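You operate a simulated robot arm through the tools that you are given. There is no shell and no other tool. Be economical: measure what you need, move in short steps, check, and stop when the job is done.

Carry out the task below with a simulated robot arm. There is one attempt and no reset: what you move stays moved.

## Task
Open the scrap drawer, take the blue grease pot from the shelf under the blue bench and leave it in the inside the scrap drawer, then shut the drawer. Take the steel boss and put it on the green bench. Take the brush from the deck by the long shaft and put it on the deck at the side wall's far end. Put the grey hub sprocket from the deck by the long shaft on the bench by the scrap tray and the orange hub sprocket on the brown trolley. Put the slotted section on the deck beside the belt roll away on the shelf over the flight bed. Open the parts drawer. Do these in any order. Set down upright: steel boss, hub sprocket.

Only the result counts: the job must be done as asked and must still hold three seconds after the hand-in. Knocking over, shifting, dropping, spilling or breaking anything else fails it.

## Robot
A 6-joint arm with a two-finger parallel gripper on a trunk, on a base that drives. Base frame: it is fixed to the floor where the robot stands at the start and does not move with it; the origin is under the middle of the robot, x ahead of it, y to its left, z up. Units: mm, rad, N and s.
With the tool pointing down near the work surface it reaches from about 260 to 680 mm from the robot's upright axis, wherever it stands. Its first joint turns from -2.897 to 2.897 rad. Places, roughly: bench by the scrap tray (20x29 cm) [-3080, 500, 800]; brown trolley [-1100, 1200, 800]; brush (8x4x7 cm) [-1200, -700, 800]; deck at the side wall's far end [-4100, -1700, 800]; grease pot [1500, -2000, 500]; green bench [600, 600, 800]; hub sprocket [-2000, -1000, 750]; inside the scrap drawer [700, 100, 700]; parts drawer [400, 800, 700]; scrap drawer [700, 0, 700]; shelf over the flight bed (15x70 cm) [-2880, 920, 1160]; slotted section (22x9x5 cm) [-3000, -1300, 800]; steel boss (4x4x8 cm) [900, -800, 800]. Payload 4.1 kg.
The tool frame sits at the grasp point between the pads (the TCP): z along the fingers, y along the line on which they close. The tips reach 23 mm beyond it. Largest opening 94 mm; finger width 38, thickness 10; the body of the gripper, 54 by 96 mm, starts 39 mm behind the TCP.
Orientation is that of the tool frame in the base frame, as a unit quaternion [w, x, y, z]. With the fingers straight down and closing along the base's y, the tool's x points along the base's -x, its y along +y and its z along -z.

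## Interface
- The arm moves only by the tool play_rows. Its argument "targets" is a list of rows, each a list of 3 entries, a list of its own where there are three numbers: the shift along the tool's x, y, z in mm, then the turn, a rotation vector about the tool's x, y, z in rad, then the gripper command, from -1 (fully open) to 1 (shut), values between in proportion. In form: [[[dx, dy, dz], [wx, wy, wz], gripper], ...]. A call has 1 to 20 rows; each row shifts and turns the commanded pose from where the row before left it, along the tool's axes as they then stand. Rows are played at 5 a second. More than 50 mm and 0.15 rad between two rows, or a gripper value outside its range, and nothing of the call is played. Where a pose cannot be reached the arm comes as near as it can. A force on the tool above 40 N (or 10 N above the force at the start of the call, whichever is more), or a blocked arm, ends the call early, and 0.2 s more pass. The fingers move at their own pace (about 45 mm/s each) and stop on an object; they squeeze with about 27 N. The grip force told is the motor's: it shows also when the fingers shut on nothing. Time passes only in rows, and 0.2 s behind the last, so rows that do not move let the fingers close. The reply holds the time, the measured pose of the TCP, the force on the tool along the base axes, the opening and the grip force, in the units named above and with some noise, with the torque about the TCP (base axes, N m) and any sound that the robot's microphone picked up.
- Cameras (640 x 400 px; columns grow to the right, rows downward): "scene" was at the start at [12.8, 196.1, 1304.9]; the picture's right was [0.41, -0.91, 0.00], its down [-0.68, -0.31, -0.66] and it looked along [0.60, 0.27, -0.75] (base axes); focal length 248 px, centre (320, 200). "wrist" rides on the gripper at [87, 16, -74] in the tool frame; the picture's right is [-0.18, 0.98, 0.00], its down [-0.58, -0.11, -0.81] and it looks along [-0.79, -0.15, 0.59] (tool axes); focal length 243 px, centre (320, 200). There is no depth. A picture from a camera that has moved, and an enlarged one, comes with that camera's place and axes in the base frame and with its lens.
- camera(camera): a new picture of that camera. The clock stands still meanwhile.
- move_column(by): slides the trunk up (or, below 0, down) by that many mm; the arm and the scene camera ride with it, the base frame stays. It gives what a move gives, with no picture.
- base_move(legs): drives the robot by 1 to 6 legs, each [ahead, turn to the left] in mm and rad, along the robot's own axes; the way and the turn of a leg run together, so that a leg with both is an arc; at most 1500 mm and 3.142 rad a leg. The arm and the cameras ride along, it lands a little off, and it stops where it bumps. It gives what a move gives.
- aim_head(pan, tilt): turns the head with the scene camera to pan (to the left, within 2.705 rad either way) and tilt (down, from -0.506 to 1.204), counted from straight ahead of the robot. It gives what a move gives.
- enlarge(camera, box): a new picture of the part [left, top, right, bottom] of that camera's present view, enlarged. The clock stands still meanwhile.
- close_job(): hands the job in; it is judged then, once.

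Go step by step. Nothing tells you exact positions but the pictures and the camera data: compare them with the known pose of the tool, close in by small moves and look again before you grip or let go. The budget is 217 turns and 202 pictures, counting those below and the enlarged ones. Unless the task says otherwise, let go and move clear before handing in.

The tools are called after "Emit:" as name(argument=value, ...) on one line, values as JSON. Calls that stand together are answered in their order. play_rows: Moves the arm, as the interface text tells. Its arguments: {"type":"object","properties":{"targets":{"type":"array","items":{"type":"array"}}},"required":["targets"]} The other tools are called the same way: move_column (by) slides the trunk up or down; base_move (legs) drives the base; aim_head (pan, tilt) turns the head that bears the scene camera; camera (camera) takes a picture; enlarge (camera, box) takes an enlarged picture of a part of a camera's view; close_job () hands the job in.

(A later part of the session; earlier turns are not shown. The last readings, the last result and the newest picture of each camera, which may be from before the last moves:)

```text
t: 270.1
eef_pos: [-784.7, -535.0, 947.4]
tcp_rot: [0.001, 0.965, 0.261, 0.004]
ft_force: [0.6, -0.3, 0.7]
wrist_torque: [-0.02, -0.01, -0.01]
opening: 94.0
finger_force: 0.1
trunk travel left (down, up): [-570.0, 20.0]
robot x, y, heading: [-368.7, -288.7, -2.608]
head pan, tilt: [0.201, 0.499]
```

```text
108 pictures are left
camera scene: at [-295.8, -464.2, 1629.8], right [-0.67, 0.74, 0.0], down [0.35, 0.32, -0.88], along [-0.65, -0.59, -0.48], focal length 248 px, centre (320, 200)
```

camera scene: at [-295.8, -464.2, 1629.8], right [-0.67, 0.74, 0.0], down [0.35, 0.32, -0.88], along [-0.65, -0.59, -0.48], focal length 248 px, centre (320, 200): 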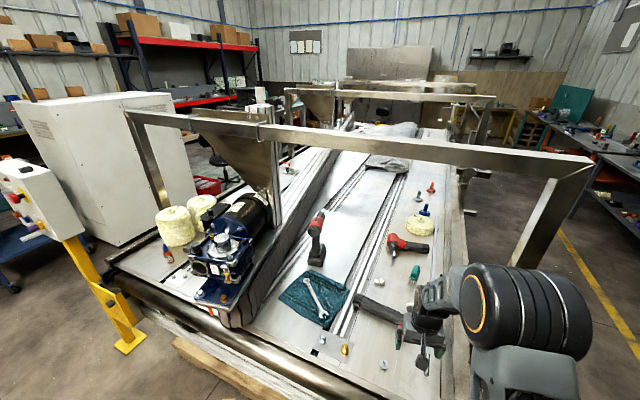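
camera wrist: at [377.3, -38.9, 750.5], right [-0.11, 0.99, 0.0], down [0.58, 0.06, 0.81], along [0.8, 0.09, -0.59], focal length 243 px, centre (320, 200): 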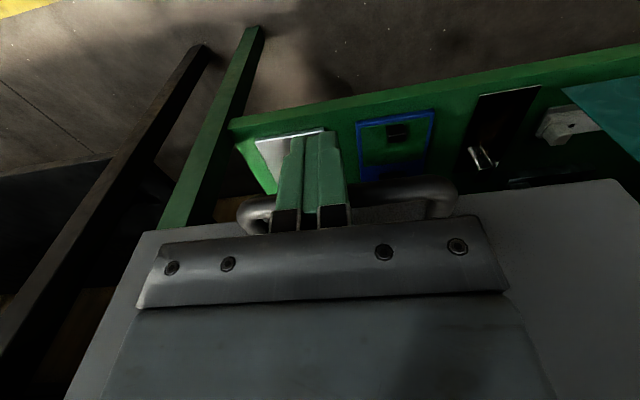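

Emit:
enlarge(camera="scene", box=[260, 120, 480, 258])

Emit:
enlarge(camera="scene", box=[260, 240, 500, 390])

Emit:
camera(camera="wrist")

```text
2.90 times, centred on (370, 189) of scene
camera zoom: at [-295.8, -464.2, 1629.8], right [-0.67, 0.74, 0.0], down [0.35, 0.32, -0.88], along [-0.65, -0.59, -0.48], focal length 717 px, centre (175, 232)
```

zoom: 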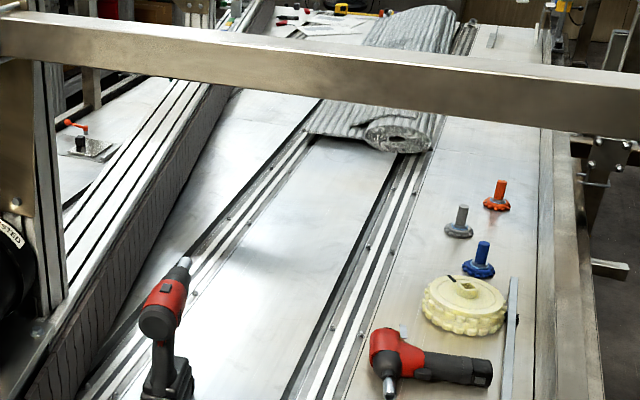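

```text
2.67 times, centred on (380, 315) of scene
camera zoom: at [-295.8, -464.2, 1629.8], right [-0.67, 0.74, 0.0], down [0.35, 0.32, -0.88], along [-0.65, -0.59, -0.48], focal length 660 px, centre (160, -107)
```

zoom: 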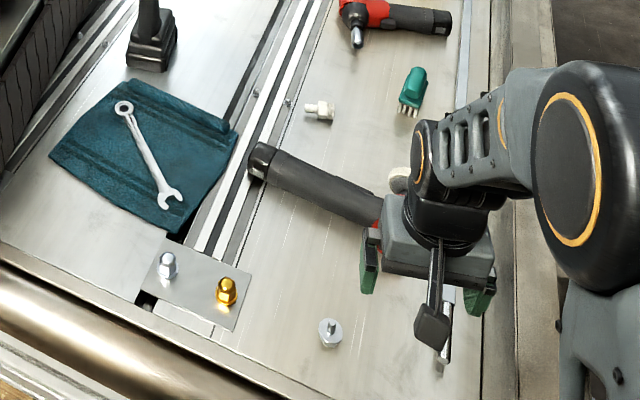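

```text
105 pictures are left
camera wrist: at [-701.8, -506.7, 1022.5], right [0.34, -0.94, 0.0], down [-0.56, -0.2, 0.8], along [-0.75, -0.27, -0.6], focal length 243 px, centre (320, 200)
```

wrist: 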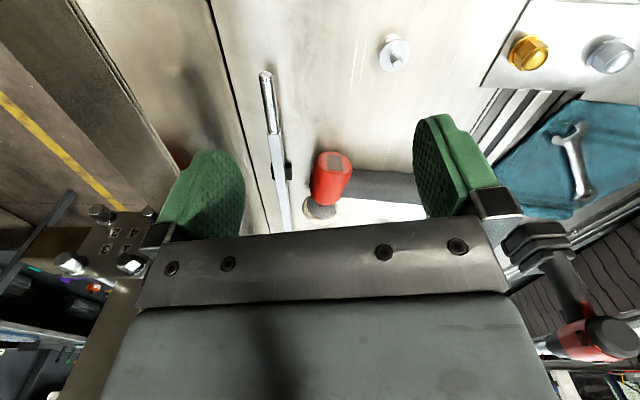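

I see the deck: green brush near [-1199,-703], grey hub sprocket near [-1974,-1006] and orange one near [-2195,-993]. I'll drive round to the aisle side, facing the brush.

Emit:
base_move(legs=[[0, -1.317], [562, 0], [0, 1.128], [653, 0], [0, 1.526]])

Emit:
aim_head(pan=0.0, tilt=0.75)

Emit:
camera(camera="scene")

Emit:
camera(camera="wrist")

```text
t: 285.6
eef_pos: [-1362.3, -627.7, 946.1]
tcp_rot: [-0.003, 0.699, 0.715, 0.005]
ft_force: [-0.2, 0.0, -0.5]
wrist_torque: [0.01, 0.01, 0.05]
opening: 94.1
finger_force: 0.1
trunk travel left (down, up): [-570.0, 20.0]
robot x, y, heading: [-1377.4, -139.6, -1.596]
head pan, tilt: [0.201, 0.499]
stopped in leg 5: the robot was blocked; the commanded pose is now the measured one
```

```text
t: 286.4
eef_pos: [-1364.9, -627.2, 944.3]
tcp_rot: [-0.002, 0.701, 0.713, 0.005]
ft_force: [-0.2, 0.4, 0.0]
wrist_torque: [-0.01, 0.03, -0.03]
opening: 94.0
finger_force: 0.1
trunk travel left (down, up): [-570.0, 20.0]
robot x, y, heading: [-1380.4, -137.9, -1.593]
head pan, tilt: [0.0, 0.75]
```

```text
104 pictures are left
camera scene: at [-1212.6, -168.0, 1607.9], right [-1.0, 0.02, 0.0], down [0.02, 0.68, -0.73], along [-0.02, -0.73, -0.68], focal length 248 px, centre (320, 200)
```

scene: 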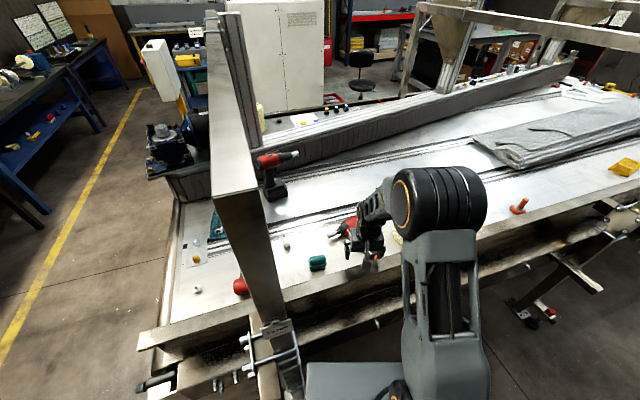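

```text
103 pictures are left
camera wrist: at [-1349.4, -541.7, 1021.6], right [0.99, -0.16, 0.0], down [-0.1, -0.59, 0.8], along [-0.13, -0.79, -0.6], focal length 243 px, centre (320, 200)
```

wrist: 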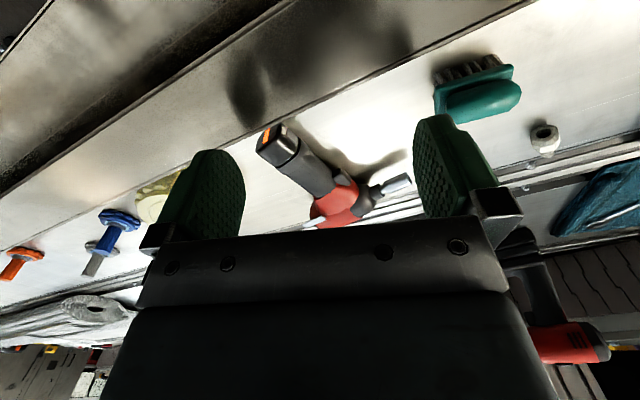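

The base touched something at the end of the turn, but the brush is within arm's reach from here. I'll zoom on it.

Emit:
enlarge(camera="wrist", box=[400, 20, 560, 120])

Emit:
enlarge(camera="scene", box=[200, 200, 440, 350])

```text
4.00 times, centred on (480, 70) of wrist
camera zoom: at [-1349.4, -541.7, 1021.6], right [0.99, -0.16, 0.0], down [-0.1, -0.59, 0.8], along [-0.13, -0.79, -0.6], focal length 970 px, centre (-320, 720)
```

zoom: 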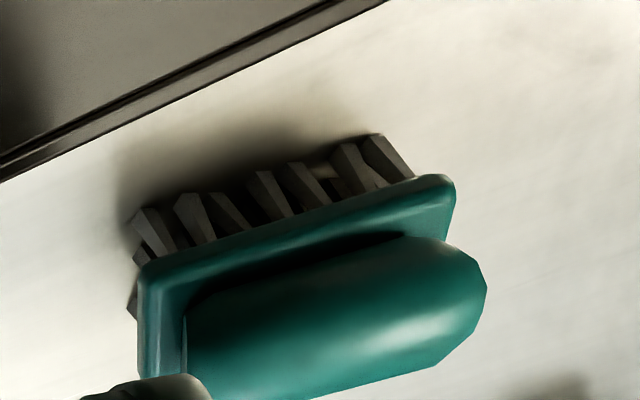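

```text
2.67 times, centred on (320, 275) of scene
camera zoom: at [-1212.6, -168.0, 1607.9], right [-1.0, 0.02, 0.0], down [0.02, 0.68, -0.73], along [-0.02, -0.73, -0.68], focal length 660 px, centre (320, 0)
```

zoom: 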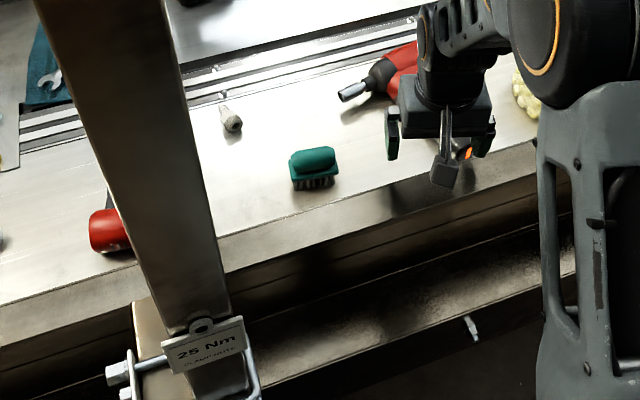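

The brush stands bristles-down at about [-1219,-693], top ≈817, long axis along the conveyor. I'll move above it, turn the tool to close across it and descend partway.

Emit:
play_rows(targets=[[[-17.1, 36.2, 0], [0, 0, 0], -1], [[-17.1, 36.2, 0], [0, 0, 0], -1], [[-17.1, 36.2, 0], [0, 0, 0], -1], [[-17.1, 36.2, 0], [0, 0, 0], -1], [[0, 0, 0], [0, 0, 0.1431], -1], [[0, 0, 0], [0, 0, 0.1431], -1], [[0, 0, 0], [0, 0, 0.1431], -1], [[0, 0, 0], [0, 0, 0.1431], -1], [[0, 0, 0], [0, 0, 0.1431], -1], [[0, 0, 0], [0, 0, 0.1431], -1], [[0, 0, 0], [0, 0, 0.1431], -1], [[0, 0, 0], [0, 0, 0.1431], -1], [[0, 0, 0], [0, 0, 0.1431], -1], [[0, 0, 30], [0, 0, 0], -1], [[0, 0, 30], [0, 0, 0], -1]])

Emit:
camera(camera="wrist")

Emit:
camera(camera="scene")

```text
t: 289.6
eef_pos: [-1215.8, -691.1, 884.0]
tcp_rot: [-0.005, 0.989, 0.15, 0.002]
ft_force: [-0.1, -0.1, -0.4]
wrist_torque: [-0.02, 0.0, 0.0]
opening: 93.8
finger_force: 0.0
trunk travel left (down, up): [-570.0, 20.0]
robot x, y, heading: [-1378.9, -139.0, -1.589]
head pan, tilt: [0.0, 0.75]
```

```text
100 pictures are left
camera wrist: at [-1129.2, -681.7, 959.3], right [0.12, -0.99, -0.01], down [-0.59, -0.08, 0.8], along [-0.8, -0.09, -0.59], focal length 243 px, centre (320, 200)
```

wrist: 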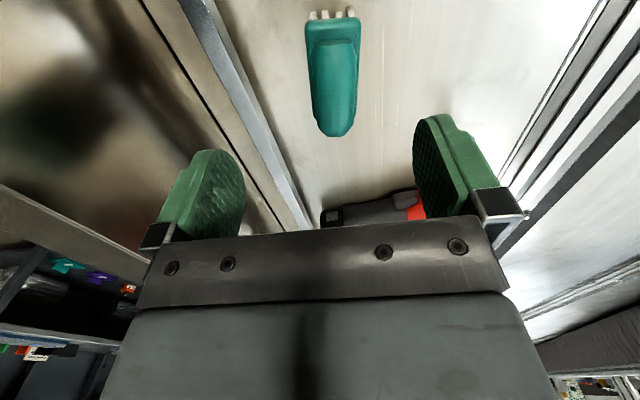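

```text
99 pictures are left
camera scene: at [-1212.5, -168.3, 1607.9], right [-1.0, 0.02, 0.0], down [0.02, 0.68, -0.73], along [-0.02, -0.73, -0.68], focal length 248 px, centre (320, 200)
```

scene: 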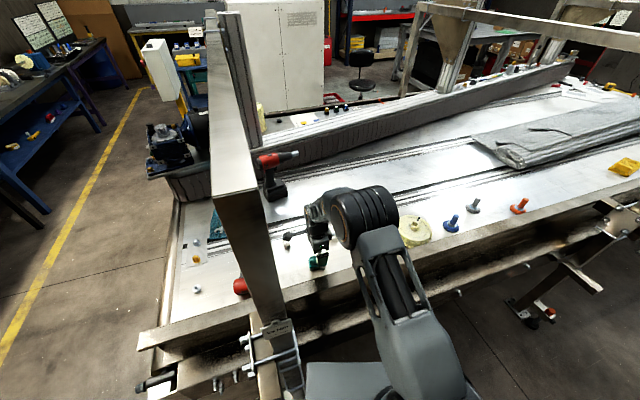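

Slight 8 mm correction across, then descend and grip.

Emit:
play_rows(targets=[[[1.7, 7.5, 20], [0, 0, 0], -1], [[0, 0, 25], [0, 0, 0], -1], [[0, 0, 25], [0, 0, 0], -1], [[0, 0, 20], [0, 0, 0], -1]])

Emit:
camera(camera="wrist")

```text
t: 290.6
eef_pos: [-1211.9, -699.3, 794.5]
tcp_rot: [-0.005, 0.989, 0.151, 0.002]
ft_force: [0.5, -0.1, 0.6]
wrist_torque: [0.0, 0.04, 0.0]
opening: 94.1
finger_force: 0.1
trunk travel left (down, up): [-570.0, 20.0]
robot x, y, heading: [-1377.6, -136.3, -1.592]
head pan, tilt: [0.0, 0.75]
```

```text
98 pictures are left
camera wrist: at [-1124.4, -689.4, 869.6], right [0.12, -0.99, -0.01], down [-0.59, -0.08, 0.8], along [-0.8, -0.09, -0.59], focal length 243 px, centre (320, 200)
```

wrist: 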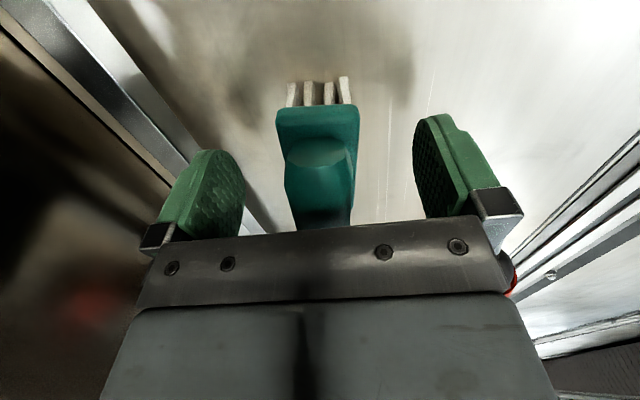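

Emit:
play_rows(targets=[[[0, 0, 0], [0, 0, 0], 0], [[0, 0, 0], [0, 0, 0], 1], [[0, 0, 0], [0, 0, 0], 1], [[0, 0, 0], [0, 0, 0], 1], [[0, 0, 0], [0, 0, 0], 1], [[0, 0, -20], [0, 0, 0], 1], [[0, 0, -30], [0, 0, 0], 1], [[0, 0, -40], [0, 0, 0], 1], [[0, 0, -40], [0, 0, 0], 1]])

Emit:
camera(camera="wrist")

```text
t: 292.6
eef_pos: [-1214.7, -700.4, 926.5]
tcp_rot: [-0.006, 0.989, 0.15, 0.003]
ft_force: [0.5, 0.1, 0.1]
wrist_torque: [0.04, -0.03, 0.0]
opening: 35.1
finger_force: 27.3
trunk travel left (down, up): [-570.0, 20.0]
robot x, y, heading: [-1379.4, -139.6, -1.591]
head pan, tilt: [0.0, 0.75]
```

```text
97 pictures are left
camera wrist: at [-1127.8, -689.9, 1001.2], right [0.12, -0.99, -0.01], down [-0.59, -0.08, 0.8], along [-0.8, -0.09, -0.59], focal length 243 px, centre (320, 200)
```

wrist: 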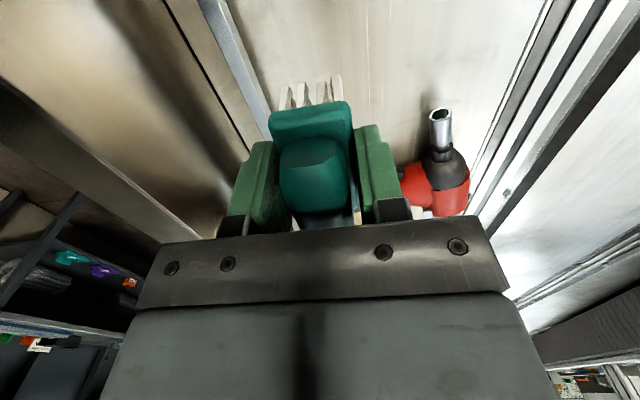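

Brush is held. Retracting, backing off and driving along the aisle to the far end.

Emit:
play_rows(targets=[[[0, 0, -40], [0, 0, 0], 1], [[0, 0, -40], [0, 0, 0], 1], [[0, -32.5, 0], [0, 0, 0], 1], [[0, -32.5, 0], [0, 0, 0], 1], [[0, -32.5, 0], [0, 0, 0], 1], [[0, -32.5, 0], [0, 0, 0], 1]])

Emit:
base_move(legs=[[-100, 0], [0, -1.259]])

Emit:
aim_head(pan=0.2, tilt=0.4)

Emit:
camera(camera="scene")

```text
t: 293.9
eef_pos: [-1252.5, -574.8, 1008.4]
tcp_rot: [-0.005, 0.989, 0.151, 0.002]
ft_force: [0.2, 0.2, 0.2]
wrist_torque: [0.02, 0.01, 0.0]
opening: 34.9
finger_force: 27.3
trunk travel left (down, up): [-570.0, 20.0]
robot x, y, heading: [-1382.2, -137.1, -1.591]
head pan, tilt: [0.0, 0.75]
```

```text
t: 298.2
eef_pos: [-1755.1, -297.5, 1007.3]
tcp_rot: [-0.002, 0.887, -0.461, 0.004]
ft_force: [-0.3, 0.3, -0.9]
wrist_torque: [-0.01, 0.02, 0.02]
opening: 35.4
finger_force: 26.6
trunk travel left (down, up): [-570.0, 20.0]
robot x, y, heading: [-1379.4, -42.8, -2.855]
head pan, tilt: [0.0, 0.75]
```

```text
t: 299.0
eef_pos: [-1755.9, -296.3, 1008.3]
tcp_rot: [-0.003, 0.887, -0.462, 0.004]
ft_force: [0.1, 0.4, -0.3]
wrist_torque: [-0.02, 0.01, -0.01]
opening: 35.2
finger_force: 27.0
trunk travel left (down, up): [-570.0, 20.0]
robot x, y, heading: [-1379.1, -46.9, -2.857]
head pan, tilt: [0.201, 0.4]
```

```text
96 pictures are left
camera scene: at [-1353.3, -232.1, 1638.9], right [-0.47, 0.88, 0.0], down [0.34, 0.18, -0.92], along [-0.81, -0.43, -0.39], focal length 248 px, centre (320, 200)
```

scene: 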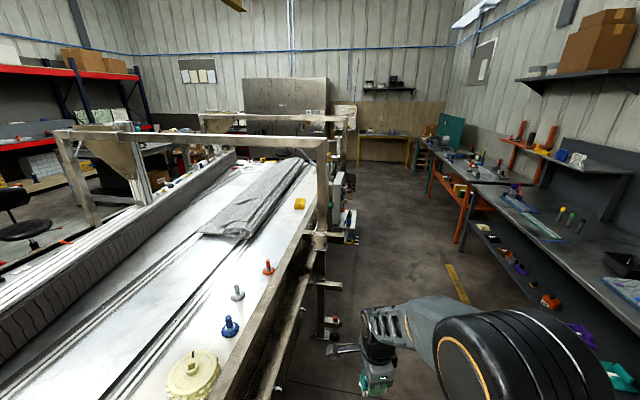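

The aisle is clear. Driving 3.09 m along it, then turning to face the deck.

Emit:
base_move(legs=[[1030, 0], [1030, 0], [1030, 0]])

Emit:
aim_head(pan=0.7, tilt=0.5)

Emit:
camera(camera="scene")

```text
t: 314.2
eef_pos: [-4711.9, -1166.9, 1008.4]
tcp_rot: [-0.003, 0.885, -0.465, 0.005]
ft_force: [0.1, -0.3, -0.5]
wrist_torque: [0.02, 0.01, 0.0]
opening: 35.1
finger_force: 27.0
trunk travel left (down, up): [-570.0, 20.0]
robot x, y, heading: [-4332.8, -918.3, -2.858]
head pan, tilt: [0.201, 0.4]
```

```text
t: 315.1
eef_pos: [-4712.0, -1167.6, 1007.2]
tcp_rot: [-0.003, 0.885, -0.465, 0.005]
ft_force: [0.1, -0.8, -0.4]
wrist_torque: [-0.03, 0.0, -0.02]
opening: 35.0
finger_force: 27.1
trunk travel left (down, up): [-570.0, 20.0]
robot x, y, heading: [-4331.3, -917.6, -2.867]
head pan, tilt: [0.7, 0.499]
```

```text
95 pictures are left
camera scene: at [-4277.7, -1139.2, 1629.8], right [-0.83, 0.56, 0.0], down [0.27, 0.4, -0.88], along [-0.49, -0.73, -0.48], focal length 248 px, centre (320, 200)
```

scene: 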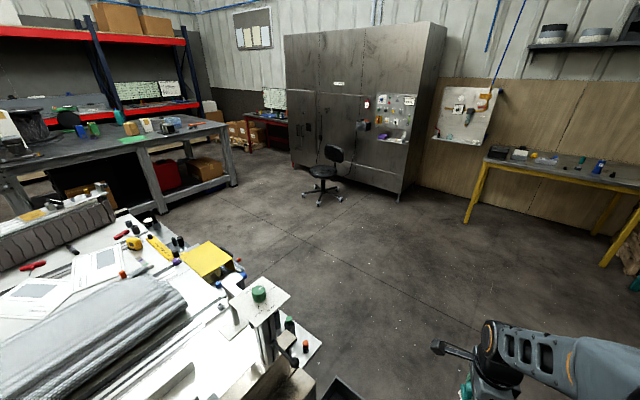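

Emit:
base_move(legs=[[0, 1.596]])

Emit:
aim_head(pan=0.0, tilt=0.7)

Emit:
camera(camera="scene")

Emit:
camera(camera="wrist")

```text
t: 319.4
eef_pos: [-4075.5, -1292.8, 1007.7]
tcp_rot: [-0.005, 0.952, 0.306, 0.001]
ft_force: [-0.2, 0.1, -0.7]
wrist_torque: [-0.01, 0.0, 0.02]
opening: 35.0
finger_force: 27.5
trunk travel left (down, up): [-570.0, 20.0]
robot x, y, heading: [-4330.2, -913.6, -1.277]
head pan, tilt: [0.7, 0.499]
```

```text
t: 320.4
eef_pos: [-4075.1, -1292.4, 1007.8]
tcp_rot: [-0.006, 0.952, 0.306, 0.002]
ft_force: [0.1, -0.3, -0.6]
wrist_torque: [-0.01, -0.02, -0.01]
opening: 35.1
finger_force: 27.1
trunk travel left (down, up): [-570.0, 20.0]
robot x, y, heading: [-4334.6, -916.2, -1.273]
head pan, tilt: [0.0, 0.7]
```

```text
94 pictures are left
camera scene: at [-4163.8, -895.4, 1612.1], right [-0.96, -0.29, 0.0], down [-0.19, 0.62, -0.77], along [0.22, -0.73, -0.64], focal length 248 px, centre (320, 200)
```

scene: 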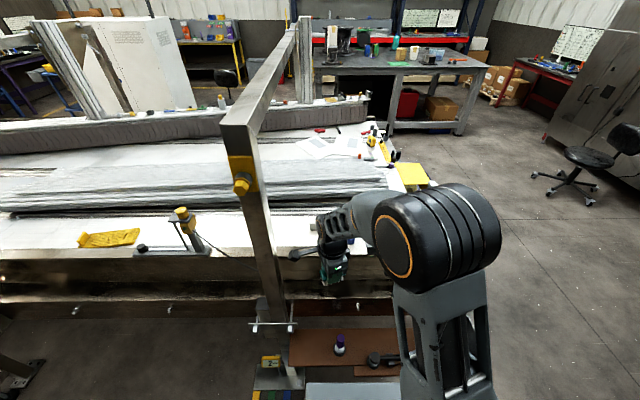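

```text
93 pictures are left
camera wrist: at [-3995.9, -1256.8, 1083.5], right [0.42, -0.91, -0.01], down [-0.54, -0.26, 0.8], along [-0.73, -0.33, -0.59], focal length 243 px, centre (320, 200)
```

wrist: 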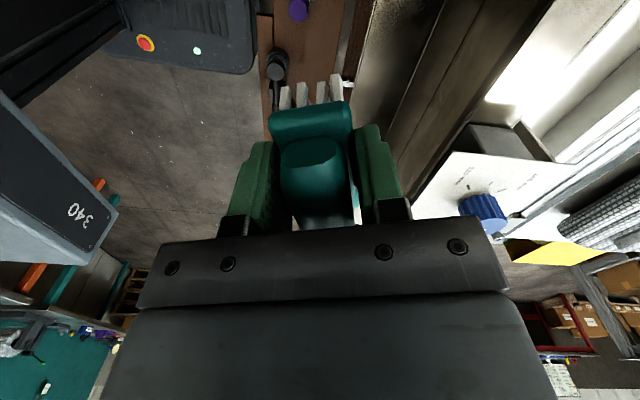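

Emit:
enlarge(camera="scene", box=[220, 160, 460, 310])

Emit:
enlarge(camera="wrist", box=[400, 0, 640, 150])

```text
2.67 times, centred on (340, 235) of scene
camera zoom: at [-4163.8, -895.4, 1612.1], right [-0.96, -0.29, 0.0], down [-0.19, 0.62, -0.77], along [0.22, -0.73, -0.64], focal length 660 px, centre (267, 107)
```

zoom: 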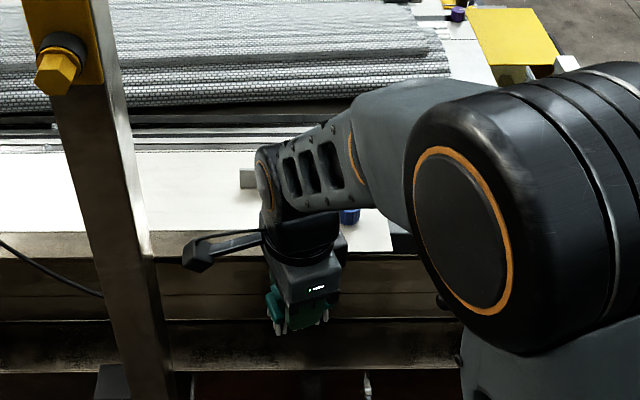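

```text
2.67 times, centred on (520, 75) of wrist
camera zoom: at [-3995.9, -1256.8, 1083.5], right [0.42, -0.91, -0.01], down [-0.54, -0.26, 0.8], along [-0.73, -0.33, -0.59], focal length 647 px, centre (-213, 533)
```

zoom: 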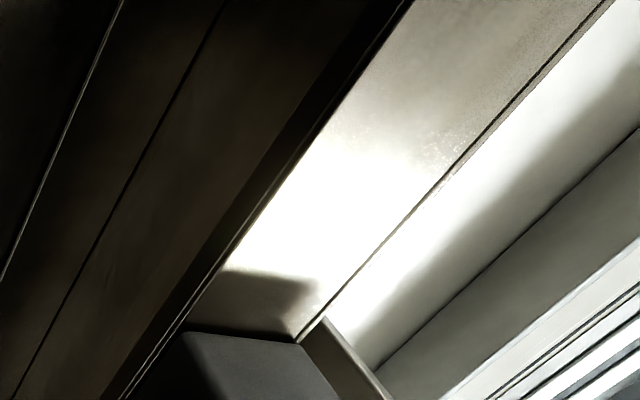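

The arm hides the spot; I'll swing the tool to the right for a clear view.

Emit:
play_rows(targets=[[[-41.5, -14, 0], [0, 0, 0], 1], [[-41.5, -14, 0], [0, 0, 0], 1], [[-41.5, -14, 0], [0, 0, 0], 1], [[-41.5, -14, 0], [0, 0, 0], 1], [[-41.5, -14, 0], [0, 0, 0], 1], [[-41.5, -14, 0], [0, 0, 0], 1], [[-41.5, -14, 0], [0, 0, 0], 1], [[-41.5, -14, 0], [0, 0, 0], 1]])

Emit:
camera(camera="scene")

Emit:
camera(camera="wrist")

```text
t: 322.2
eef_pos: [-4410.8, -1397.7, 1003.7]
tcp_rot: [-0.005, 0.952, 0.306, 0.002]
ft_force: [-0.4, -0.8, -1.1]
wrist_torque: [0.0, -0.02, -0.02]
opening: 35.0
finger_force: 27.0
trunk travel left (down, up): [-570.0, 20.0]
robot x, y, heading: [-4331.5, -914.3, -1.277]
head pan, tilt: [0.0, 0.7]
```

```text
90 pictures are left
camera scene: at [-4164.6, -895.8, 1612.2], right [-0.96, -0.29, 0.0], down [-0.19, 0.62, -0.76], along [0.22, -0.73, -0.64], focal length 248 px, centre (320, 200)
```

scene: 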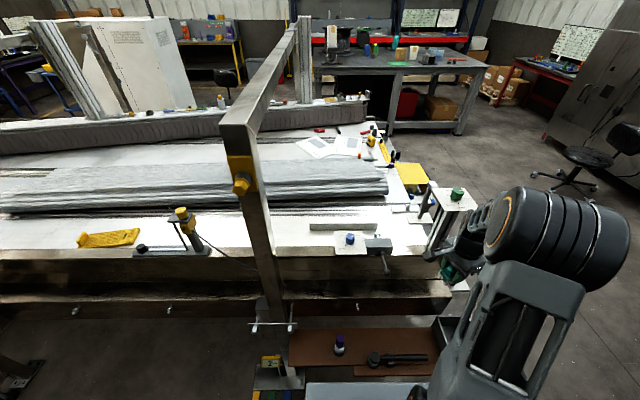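

```text
89 pictures are left
camera wrist: at [-4331.9, -1360.7, 1080.1], right [0.42, -0.91, -0.01], down [-0.54, -0.26, 0.8], along [-0.73, -0.33, -0.6], focal length 243 px, centre (320, 200)
```

wrist: 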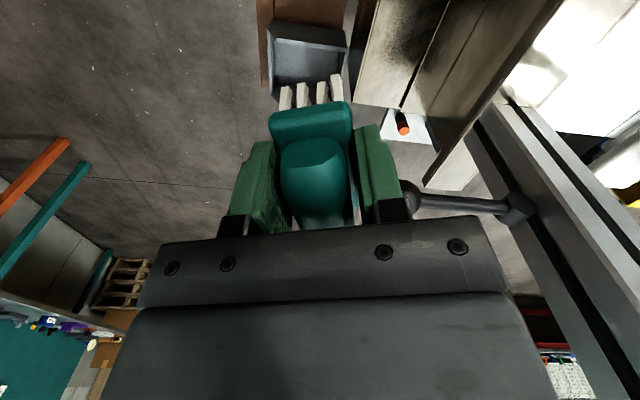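

Emit:
enlarge(camera="scene", box=[220, 190, 460, 340])

```text
2.67 times, centred on (340, 265) of scene
camera zoom: at [-4164.6, -895.8, 1612.2], right [-0.96, -0.29, 0.0], down [-0.19, 0.62, -0.76], along [0.22, -0.73, -0.64], focal length 660 px, centre (267, 27)
```

zoom: 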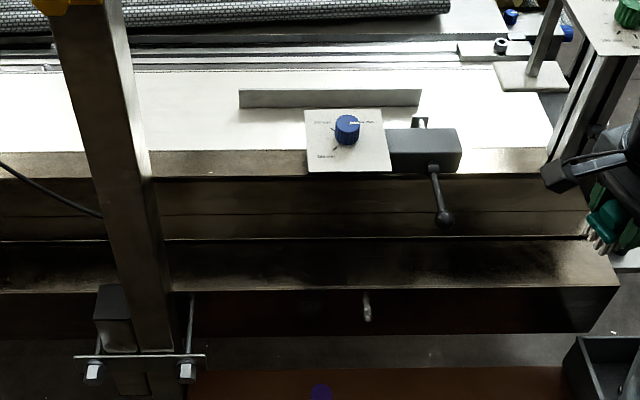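

Emit:
enlarge(camera="scene", box=[280, 200, 440, 300])

Emit:
aim_head(pan=-0.7, tilt=0.6)

Emit:
camera(camera="scene")

```text
4.00 times, centred on (360, 250) of scene
camera zoom: at [-4164.6, -895.8, 1612.2], right [-0.96, -0.29, 0.0], down [-0.19, 0.62, -0.76], along [0.22, -0.73, -0.64], focal length 990 px, centre (160, 0)
```

zoom: 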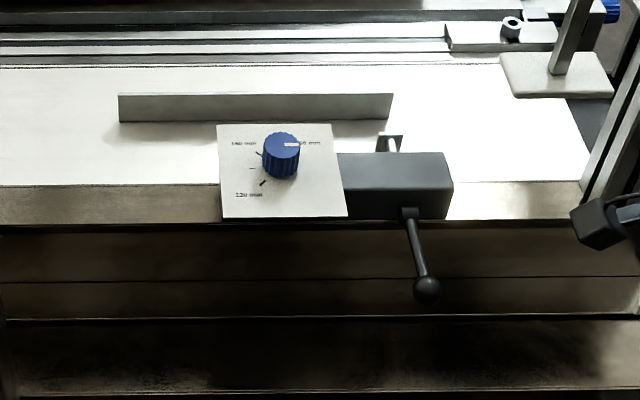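

```text
t: 323.3
eef_pos: [-4410.7, -1395.9, 1005.2]
tcp_rot: [-0.005, 0.952, 0.306, 0.001]
ft_force: [-0.8, -1.1, -1.0]
wrist_torque: [-0.02, -0.05, -0.02]
opening: 35.3
finger_force: 27.2
trunk travel left (down, up): [-570.0, 20.0]
robot x, y, heading: [-4331.7, -917.8, -1.276]
head pan, tilt: [-0.7, 0.6]
```

```text
86 pictures are left
camera scene: at [-4223.4, -895.5, 1620.7], right [-0.92, 0.39, 0.0], down [0.22, 0.52, -0.82], along [-0.32, -0.76, -0.57], focal length 248 px, centre (320, 200)
```

scene: 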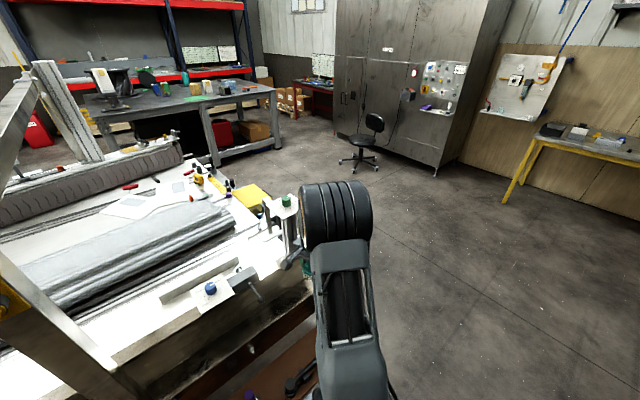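

The spot lies by a gauge fixture on the deck; before getting closer I must see how the base clears the outboard tray on the aisle side.

Emit:
aim_head(pan=-0.25, tilt=1.15)

Emit:
camera(camera="scene")

```text
t: 324.3
eef_pos: [-4410.5, -1396.1, 1005.0]
tcp_rot: [-0.004, 0.953, 0.304, 0.0]
ft_force: [1.8, 0.4, -1.1]
wrist_torque: [-0.01, 0.0, -0.02]
opening: 35.0
finger_force: 27.0
trunk travel left (down, up): [-570.0, 20.0]
robot x, y, heading: [-4331.6, -917.6, -1.272]
head pan, tilt: [-0.25, 1.15]
```

```text
85 pictures are left
camera scene: at [-4186.1, -873.8, 1579.1], right [-1.0, -0.05, 0.0], down [-0.04, 0.91, -0.41], along [0.02, -0.41, -0.91], focal length 248 px, centre (320, 200)
```

scene: 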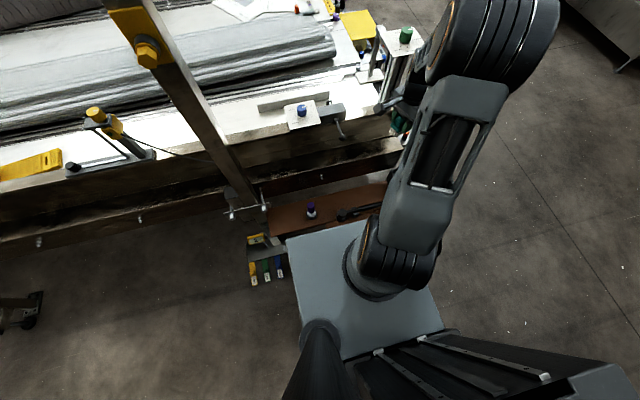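

The mobile base is low (~220 mm) and passes under the tray; the mount plate is well above it. I'll shift forward carefully to come in reach of the deck.

Emit:
base_move(legs=[[0, -0.383], [184, 0], [0, 0.386]])

Emit:
aim_head(pan=0.0, tilt=0.85)

Emit:
camera(camera="scene")

```text
t: 327.7
eef_pos: [-4515.9, -1552.1, 1003.0]
tcp_rot: [-0.008, 0.975, 0.221, 0.001]
ft_force: [-0.6, 1.9, -0.3]
wrist_torque: [-0.18, -0.09, 0.26]
opening: 35.5
finger_force: 26.8
trunk travel left (down, up): [-570.0, 20.0]
robot x, y, heading: [-4344.6, -1097.3, -1.467]
head pan, tilt: [-0.25, 1.15]
stopped in leg 3: the force on the tool passed its limit at 54 N (the readings are from after the stop); the commanded pose is now the measured one
```

```text
t: 328.5
eef_pos: [-4516.2, -1553.0, 1003.4]
tcp_rot: [-0.009, 0.975, 0.221, 0.001]
ft_force: [-0.5, 3.5, -1.0]
wrist_torque: [-0.36, 0.01, 0.44]
opening: 34.8
finger_force: 27.3
trunk travel left (down, up): [-570.0, 20.0]
robot x, y, heading: [-4344.6, -1097.5, -1.47]
head pan, tilt: [0.0, 0.85]
```

```text
84 pictures are left
camera scene: at [-4177.8, -1102.8, 1599.8], right [-0.99, -0.1, 0.0], down [-0.08, 0.75, -0.66], along [0.07, -0.66, -0.75], focal length 248 px, centre (320, 200)
```

scene: 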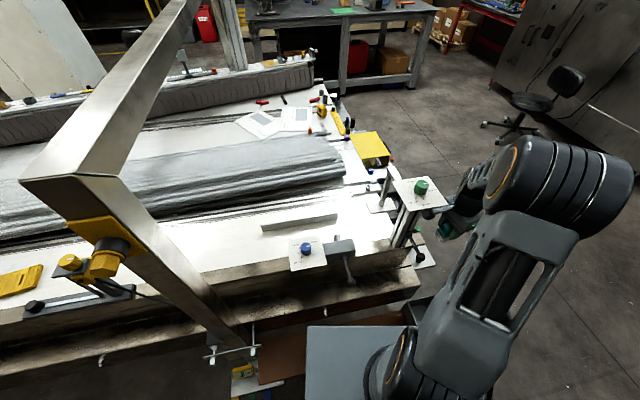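

The tool brushed the gauge post's top plate; I'll back off by turning away the way I came, then check it.

Emit:
base_move(legs=[[0, -0.15]])

Emit:
enlarge(camera="scene", box=[320, 140, 520, 265])

Emit:
camera(camera="wrist")

```text
t: 329.5
eef_pos: [-4582.1, -1522.4, 1004.2]
tcp_rot: [-0.009, 0.989, 0.148, 0.001]
ft_force: [0.0, 1.0, -1.2]
wrist_torque: [0.0, 0.01, 0.01]
opening: 35.0
finger_force: 27.1
trunk travel left (down, up): [-570.0, 20.0]
robot x, y, heading: [-4345.8, -1096.3, -1.618]
head pan, tilt: [0.0, 0.85]
```

```text
3.20 times, centred on (420, 202) of scene
camera zoom: at [-4179.9, -1128.0, 1599.9], right [-1.0, 0.05, 0.0], down [0.03, 0.75, -0.66], along [-0.03, -0.66, -0.75], focal length 792 px, centre (0, 192)
```

zoom: 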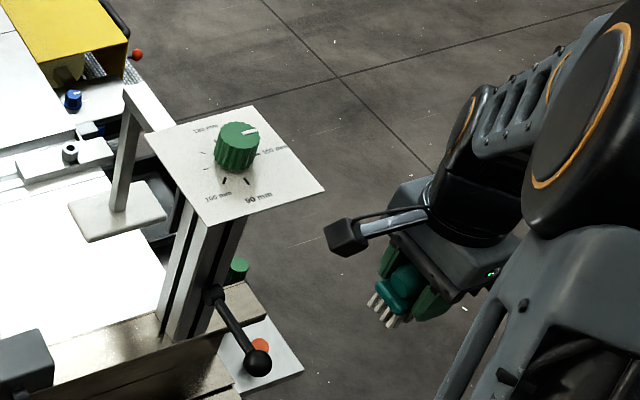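

```text
82 pictures are left
camera wrist: at [-4494.0, -1514.9, 1079.5], right [0.11, -0.99, -0.02], down [-0.59, -0.08, 0.8], along [-0.8, -0.08, -0.59], focal length 243 px, centre (320, 200)
```

wrist: 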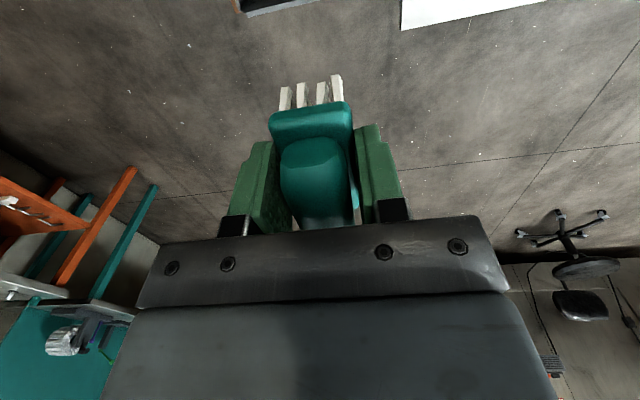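

The gauge post looks fixed and unmoved. I'll bring the tool back toward the robot, away from that post, then turn to face the deck.

Emit:
play_rows(targets=[[[10, -31, 0], [0, 0, 0], 1], [[10, -31, 0], [0, 0, 0], 1], [[9, -31, 0], [0, 0, 0], 1], [[9, -31, 0], [0, 0, 0], 1], [[38, 11.7, 0], [0, 0, 0], 1], [[38, 11.7, 0], [0, 0, 0], 1], [[38, 11.7, 0], [0, 0, 0], 1], [[38, 11.7, 0], [0, 0, 0], 1], [[38, 11.7, 0], [0, 0, 0], 1]])

Emit:
base_move(legs=[[0, 0.347]])

Emit:
camera(camera="scene")

Emit:
camera(camera="wrist")

```text
t: 331.5
eef_pos: [-4385.0, -1406.4, 1007.7]
tcp_rot: [-0.009, 0.989, 0.148, 0.001]
ft_force: [1.2, -0.3, -0.2]
wrist_torque: [-0.01, 0.01, -0.01]
opening: 35.2
finger_force: 26.7
out of reach, approached as far as the arm can: row 8, 9
trunk travel left (down, up): [-570.0, 20.0]
robot x, y, heading: [-4349.3, -1100.6, -1.619]
head pan, tilt: [0.0, 0.85]
```

```text
t: 333.0
eef_pos: [-4276.9, -1401.3, 1008.1]
tcp_rot: [-0.01, 0.948, 0.319, -0.001]
ft_force: [0.3, 0.1, -1.0]
wrist_torque: [0.05, -0.02, 0.0]
opening: 35.0
finger_force: 27.2
trunk travel left (down, up): [-570.0, 20.0]
robot x, y, heading: [-4344.5, -1098.6, -1.265]
head pan, tilt: [0.0, 0.85]
```

```text
81 pictures are left
camera scene: at [-4180.6, -1069.2, 1599.8], right [-0.95, -0.3, 0.0], down [-0.23, 0.72, -0.66], along [0.2, -0.63, -0.75], focal length 248 px, centre (320, 200)
```

scene: 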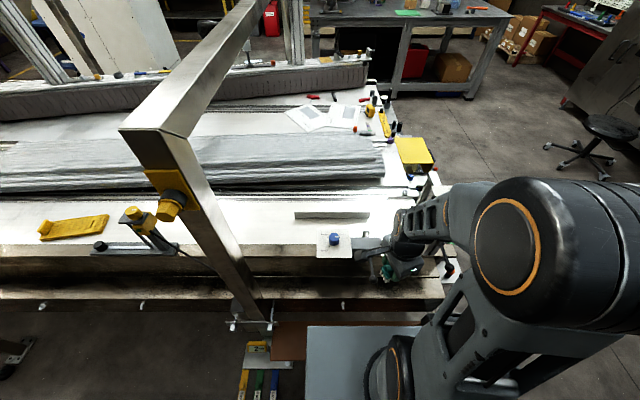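

```text
80 pictures are left
camera wrist: at [-4198.3, -1363.0, 1083.4], right [0.45, -0.89, -0.02], down [-0.52, -0.28, 0.8], along [-0.72, -0.35, -0.59], focal length 243 px, centre (320, 200)
```

wrist: 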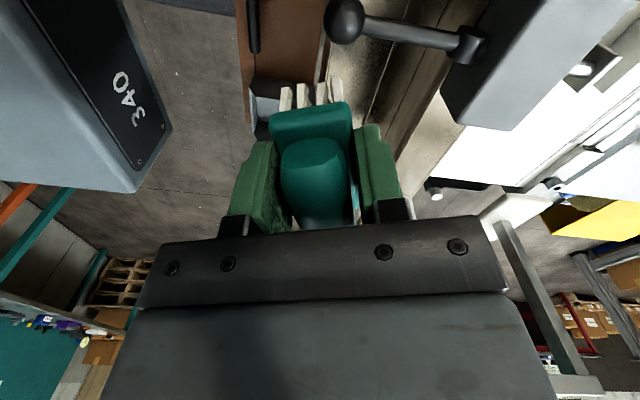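

The knob fixture actually stands raised (z≈950) outboard of the wall, while the low fence is on the deck. I'll go above it at 1080, then over the free deck strip at about [-4110,-1657], just in front of the fence.

Emit:
play_rows(targets=[[[0, 0, -37], [0, 0, 0], 1], [[0, 0, -37], [0, 0, 0], 1], [[0, 0, 0], [0, 0, 0.117], 1], [[0, 0, 0], [0, 0, 0.117], 1], [[0, 0, 0], [0, 0, 0.117], 1], [[12, 42, 0], [0, 0, 0], 1], [[12, 42, 0], [0, 0, 0], 1], [[12, 42, 0], [0, 0, 0], 1], [[12, 42, 0], [0, 0, 0], 1], [[12, 42, 0], [0, 0, 0], 1], [[12, 42, 0], [0, 0, 0], 1], [[12, 42, 0], [0, 0, 0], 1]])

Emit:
camera(camera="wrist")

Emit:
camera(camera="scene")

```text
t: 335.6
eef_pos: [-4106.9, -1659.6, 1076.6]
tcp_rot: [-0.011, 0.989, 0.149, -0.001]
ft_force: [1.0, 0.2, -1.0]
wrist_torque: [0.0, -0.03, -0.03]
opening: 35.1
finger_force: 27.4
trunk travel left (down, up): [-570.0, 20.0]
robot x, y, heading: [-4347.1, -1100.7, -1.261]
head pan, tilt: [0.0, 0.85]
```

```text
79 pictures are left
camera wrist: at [-4019.8, -1651.6, 1150.6], right [0.11, -0.99, -0.02], down [-0.58, -0.08, 0.81], along [-0.81, -0.08, -0.59], focal length 243 px, centre (320, 200)
```

wrist: 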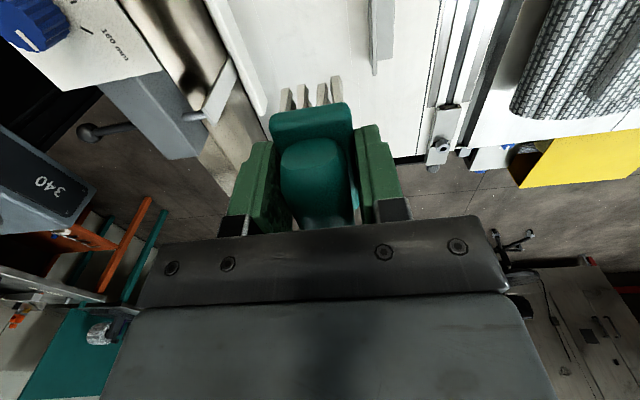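

```text
78 pictures are left
camera scene: at [-4180.2, -1070.1, 1599.8], right [-0.95, -0.3, 0.0], down [-0.23, 0.72, -0.66], along [0.2, -0.63, -0.75], focal length 248 px, centre (320, 200)
```

scene: 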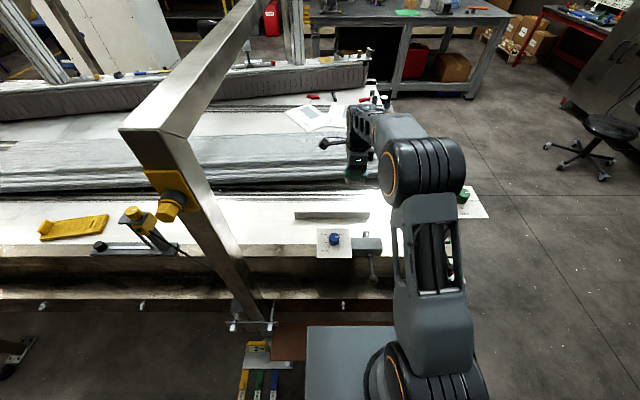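

The strip under the brush is free, with the fence ~60 mm to one side and the wall ~150 mm on the other. Lowering.

Emit:
play_rows(targets=[[[0, 0, 45], [0, 0, 0], 1], [[0, 0, 45], [0, 0, 0], 1], [[0, 0, 45], [0, 0, 0], 1], [[0, 0, 45], [0, 0, 0], 1], [[0, 0, 40], [0, 0, 0], 1], [[0, 0, 30], [0, 0, 0], 1]])

Emit:
camera(camera="wrist")

Emit:
enlarge(camera="scene", box=[260, 120, 460, 245])

```text
t: 337.0
eef_pos: [-4107.8, -1651.9, 827.1]
tcp_rot: [-0.009, 0.989, 0.149, -0.001]
ft_force: [0.2, 0.3, -1.4]
wrist_torque: [0.01, -0.01, 0.0]
opening: 35.0
finger_force: 27.0
trunk travel left (down, up): [-570.0, 20.0]
robot x, y, heading: [-4345.1, -1097.5, -1.261]
head pan, tilt: [0.0, 0.85]
```

```text
77 pictures are left
camera wrist: at [-4020.7, -1644.1, 901.8], right [0.11, -0.99, -0.02], down [-0.58, -0.08, 0.81], along [-0.8, -0.08, -0.59], focal length 243 px, centre (320, 200)
```

wrist: 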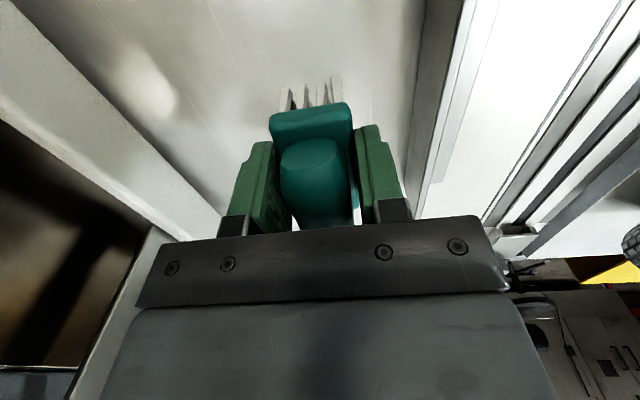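

```text
3.20 times, centred on (360, 182) of scene
camera zoom: at [-4180.6, -1069.6, 1599.9], right [-0.95, -0.3, 0.0], down [-0.23, 0.72, -0.66], along [0.2, -0.63, -0.75], focal length 792 px, centre (192, 256)
```

zoom: 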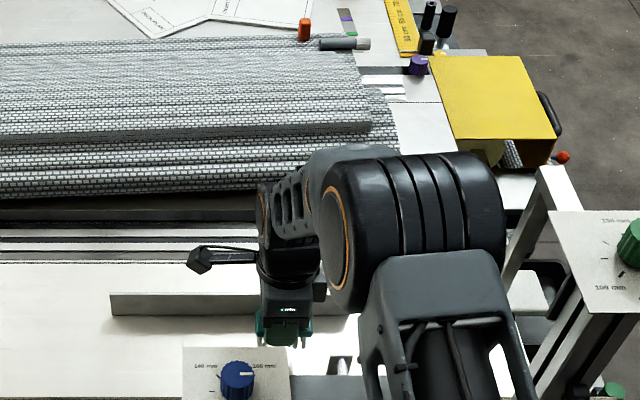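

Emit:
play_rows(targets=[[[0, 0, 20], [0, 0, 0], 1], [[0, 0, 6], [0, 0, 0], 1], [[0, 0, 4], [0, 0, 0], 1], [[0, 0, 3], [0, 0, 0], 1], [[0, 0, 2], [0, 0, 0], 1], [[0, 0, 2], [0, 0, 0], 1]])

```text
t: 338.4
eef_pos: [-4110.9, -1652.7, 793.0]
tcp_rot: [-0.006, 0.989, 0.149, -0.001]
ft_force: [-1.3, 6.0, 22.3]
wrist_torque: [0.03, -0.03, 0.08]
opening: 35.2
finger_force: 26.6
trunk travel left (down, up): [-570.0, 20.0]
robot x, y, heading: [-4347.2, -1100.1, -1.266]
head pan, tilt: [0.0, 0.85]
```

Contact. Opening partly (fence is near) and lifting.

Emit:
play_rows(targets=[[[0, 0, -1], [0, 0, 0], 0.1], [[0, 0, 0], [0, 0, 0], -0.28], [[0, 0, 0], [0, 0, 0], -0.28], [[0, 0, 0], [0, 0, 0], -0.28], [[0, 0, -25], [0, 0, 0], -0.28], [[0, 0, -40], [0, 0, 0], -0.28], [[0, 0, -45], [0, 0, 0], -0.28], [[0, 0, -45], [0, 0, 0], -0.28], [[0, 0, -45], [0, 0, 0], -0.28], [[0, 0, -45], [0, 0, 0], -0.28], [[0, 0, -45], [0, 0, 0], -0.28]])

Emit:
enlarge(camera="scene", box=[260, 120, 460, 245])

Emit:
camera(camera="wrist")

```text
t: 340.8
eef_pos: [-4110.9, -1660.4, 1082.4]
tcp_rot: [-0.009, 0.989, 0.149, -0.001]
ft_force: [-0.4, -0.6, -0.3]
wrist_torque: [-0.01, -0.03, 0.0]
opening: 60.3
finger_force: 0.1
trunk travel left (down, up): [-570.0, 20.0]
robot x, y, heading: [-4347.4, -1097.8, -1.259]
head pan, tilt: [0.0, 0.85]
```

```text
3.20 times, centred on (360, 182) of scene
camera zoom: at [-4180.8, -1069.0, 1599.8], right [-0.95, -0.3, 0.0], down [-0.23, 0.72, -0.66], along [0.2, -0.63, -0.75], focal length 792 px, centre (192, 256)
```

zoom: 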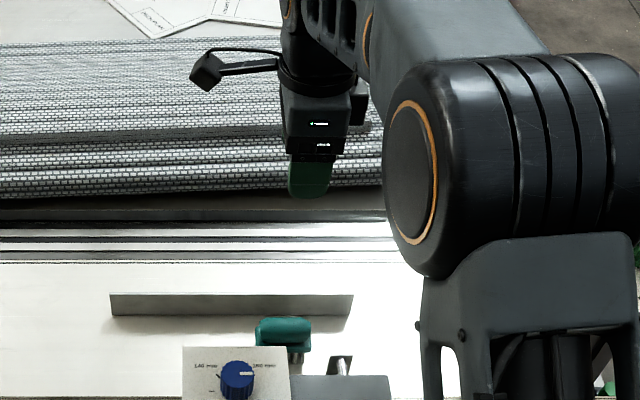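

```text
74 pictures are left
camera wrist: at [-4022.7, -1652.2, 1157.2], right [0.11, -0.99, -0.02], down [-0.58, -0.08, 0.81], along [-0.8, -0.08, -0.59], focal length 243 px, centre (320, 200)
```

wrist: 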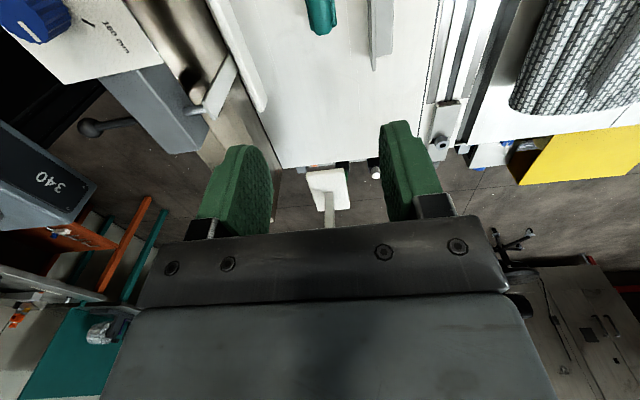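

Brush placed upright. Next the yellow slotted section on the deck near [-3055,-1320]. Retracting the arm and driving there.

Emit:
play_rows(targets=[[[0, -42, 0], [0, 0, 0], -1], [[0, -42, 0], [0, 0, 0], -1], [[0, -42, 0], [0, 0, 0], -1], [[0, -42, 0], [0, 0, 0], -1], [[0, -42, 0], [0, 0, 0], -1]])

Emit:
base_move(legs=[[-200, 0], [0, 1.56], [1170, 0], [0, -1.57], [150, 0]])

Emit:
camera(camera="scene")

Emit:
camera(camera="wrist")

```text
t: 342.0
eef_pos: [-4172.2, -1460.0, 1085.0]
tcp_rot: [-0.008, 0.989, 0.149, -0.001]
ft_force: [0.1, 0.2, -0.1]
wrist_torque: [0.04, 0.01, 0.03]
opening: 93.7
finger_force: 0.1
trunk travel left (down, up): [-570.0, 20.0]
robot x, y, heading: [-4344.7, -1103.1, -1.267]
head pan, tilt: [0.0, 0.85]
```

```text
t: 357.9
eef_pos: [-3040.5, -1016.4, 1086.3]
tcp_rot: [-0.009, 0.987, 0.161, -0.001]
ft_force: [0.7, -0.6, 0.0]
wrist_torque: [0.02, 0.03, 0.0]
opening: 93.8
finger_force: 0.0
trunk travel left (down, up): [-570.0, 20.0]
robot x, y, heading: [-3221.5, -661.6, -1.243]
head pan, tilt: [0.0, 0.85]
```

```text
73 pictures are left
camera scene: at [-3058.1, -627.3, 1599.8], right [-0.95, -0.33, 0.0], down [-0.24, 0.71, -0.66], along [0.21, -0.62, -0.75], focal length 248 px, centre (320, 200)
```

scene: 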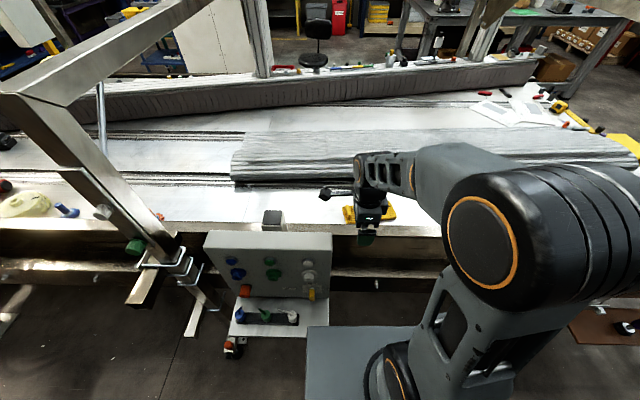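

```text
72 pictures are left
camera wrist: at [-2953.4, -1006.7, 1159.7], right [0.14, -0.99, -0.02], down [-0.58, -0.1, 0.81], along [-0.8, -0.1, -0.59], focal length 243 px, centre (320, 200)
```

wrist: 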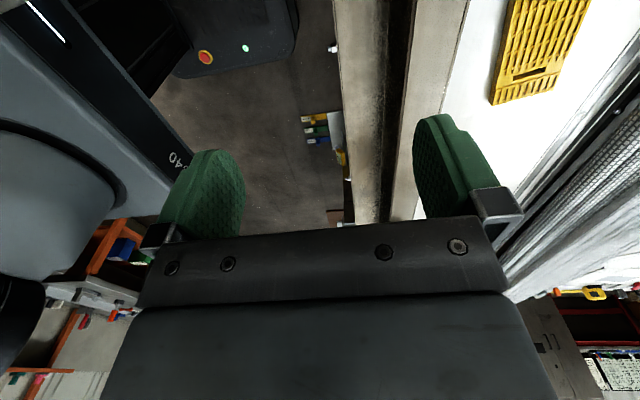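

Emit:
enlarge(camera="wrist", box=[460, 0, 620, 100])

Emit:
aim_head(pan=-0.2, tilt=1.0)

Emit:
camera(camera="scene")

```text
4.00 times, centred on (540, 50) of wrist
camera zoom: at [-2953.4, -1006.7, 1159.7], right [0.14, -0.99, -0.02], down [-0.58, -0.1, 0.81], along [-0.8, -0.1, -0.59], focal length 970 px, centre (-560, 800)
```

zoom: 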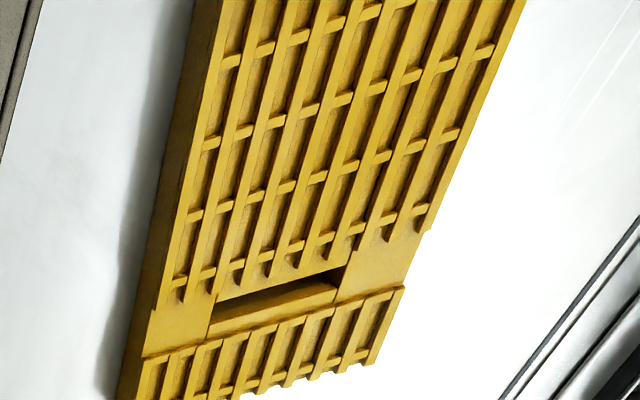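

```text
t: 358.7
eef_pos: [-3040.9, -1016.8, 1085.1]
tcp_rot: [-0.009, 0.987, 0.161, -0.001]
ft_force: [0.0, 0.3, -0.1]
wrist_torque: [0.0, 0.02, 0.01]
opening: 93.9
finger_force: 0.0
trunk travel left (down, up): [-570.0, 20.0]
robot x, y, heading: [-3225.0, -664.5, -1.237]
head pan, tilt: [-0.201, 1.0]
```

```text
70 pictures are left
camera scene: at [-3074.8, -621.6, 1588.7], right [-0.99, -0.13, 0.0], down [-0.11, 0.83, -0.54], along [0.07, -0.54, -0.84], focal length 248 px, centre (320, 200)
```

scene: 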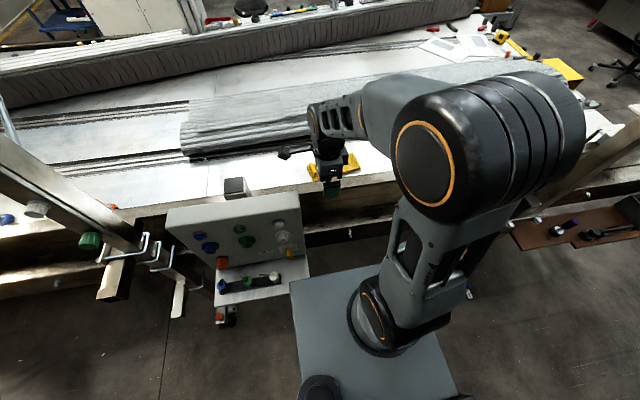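

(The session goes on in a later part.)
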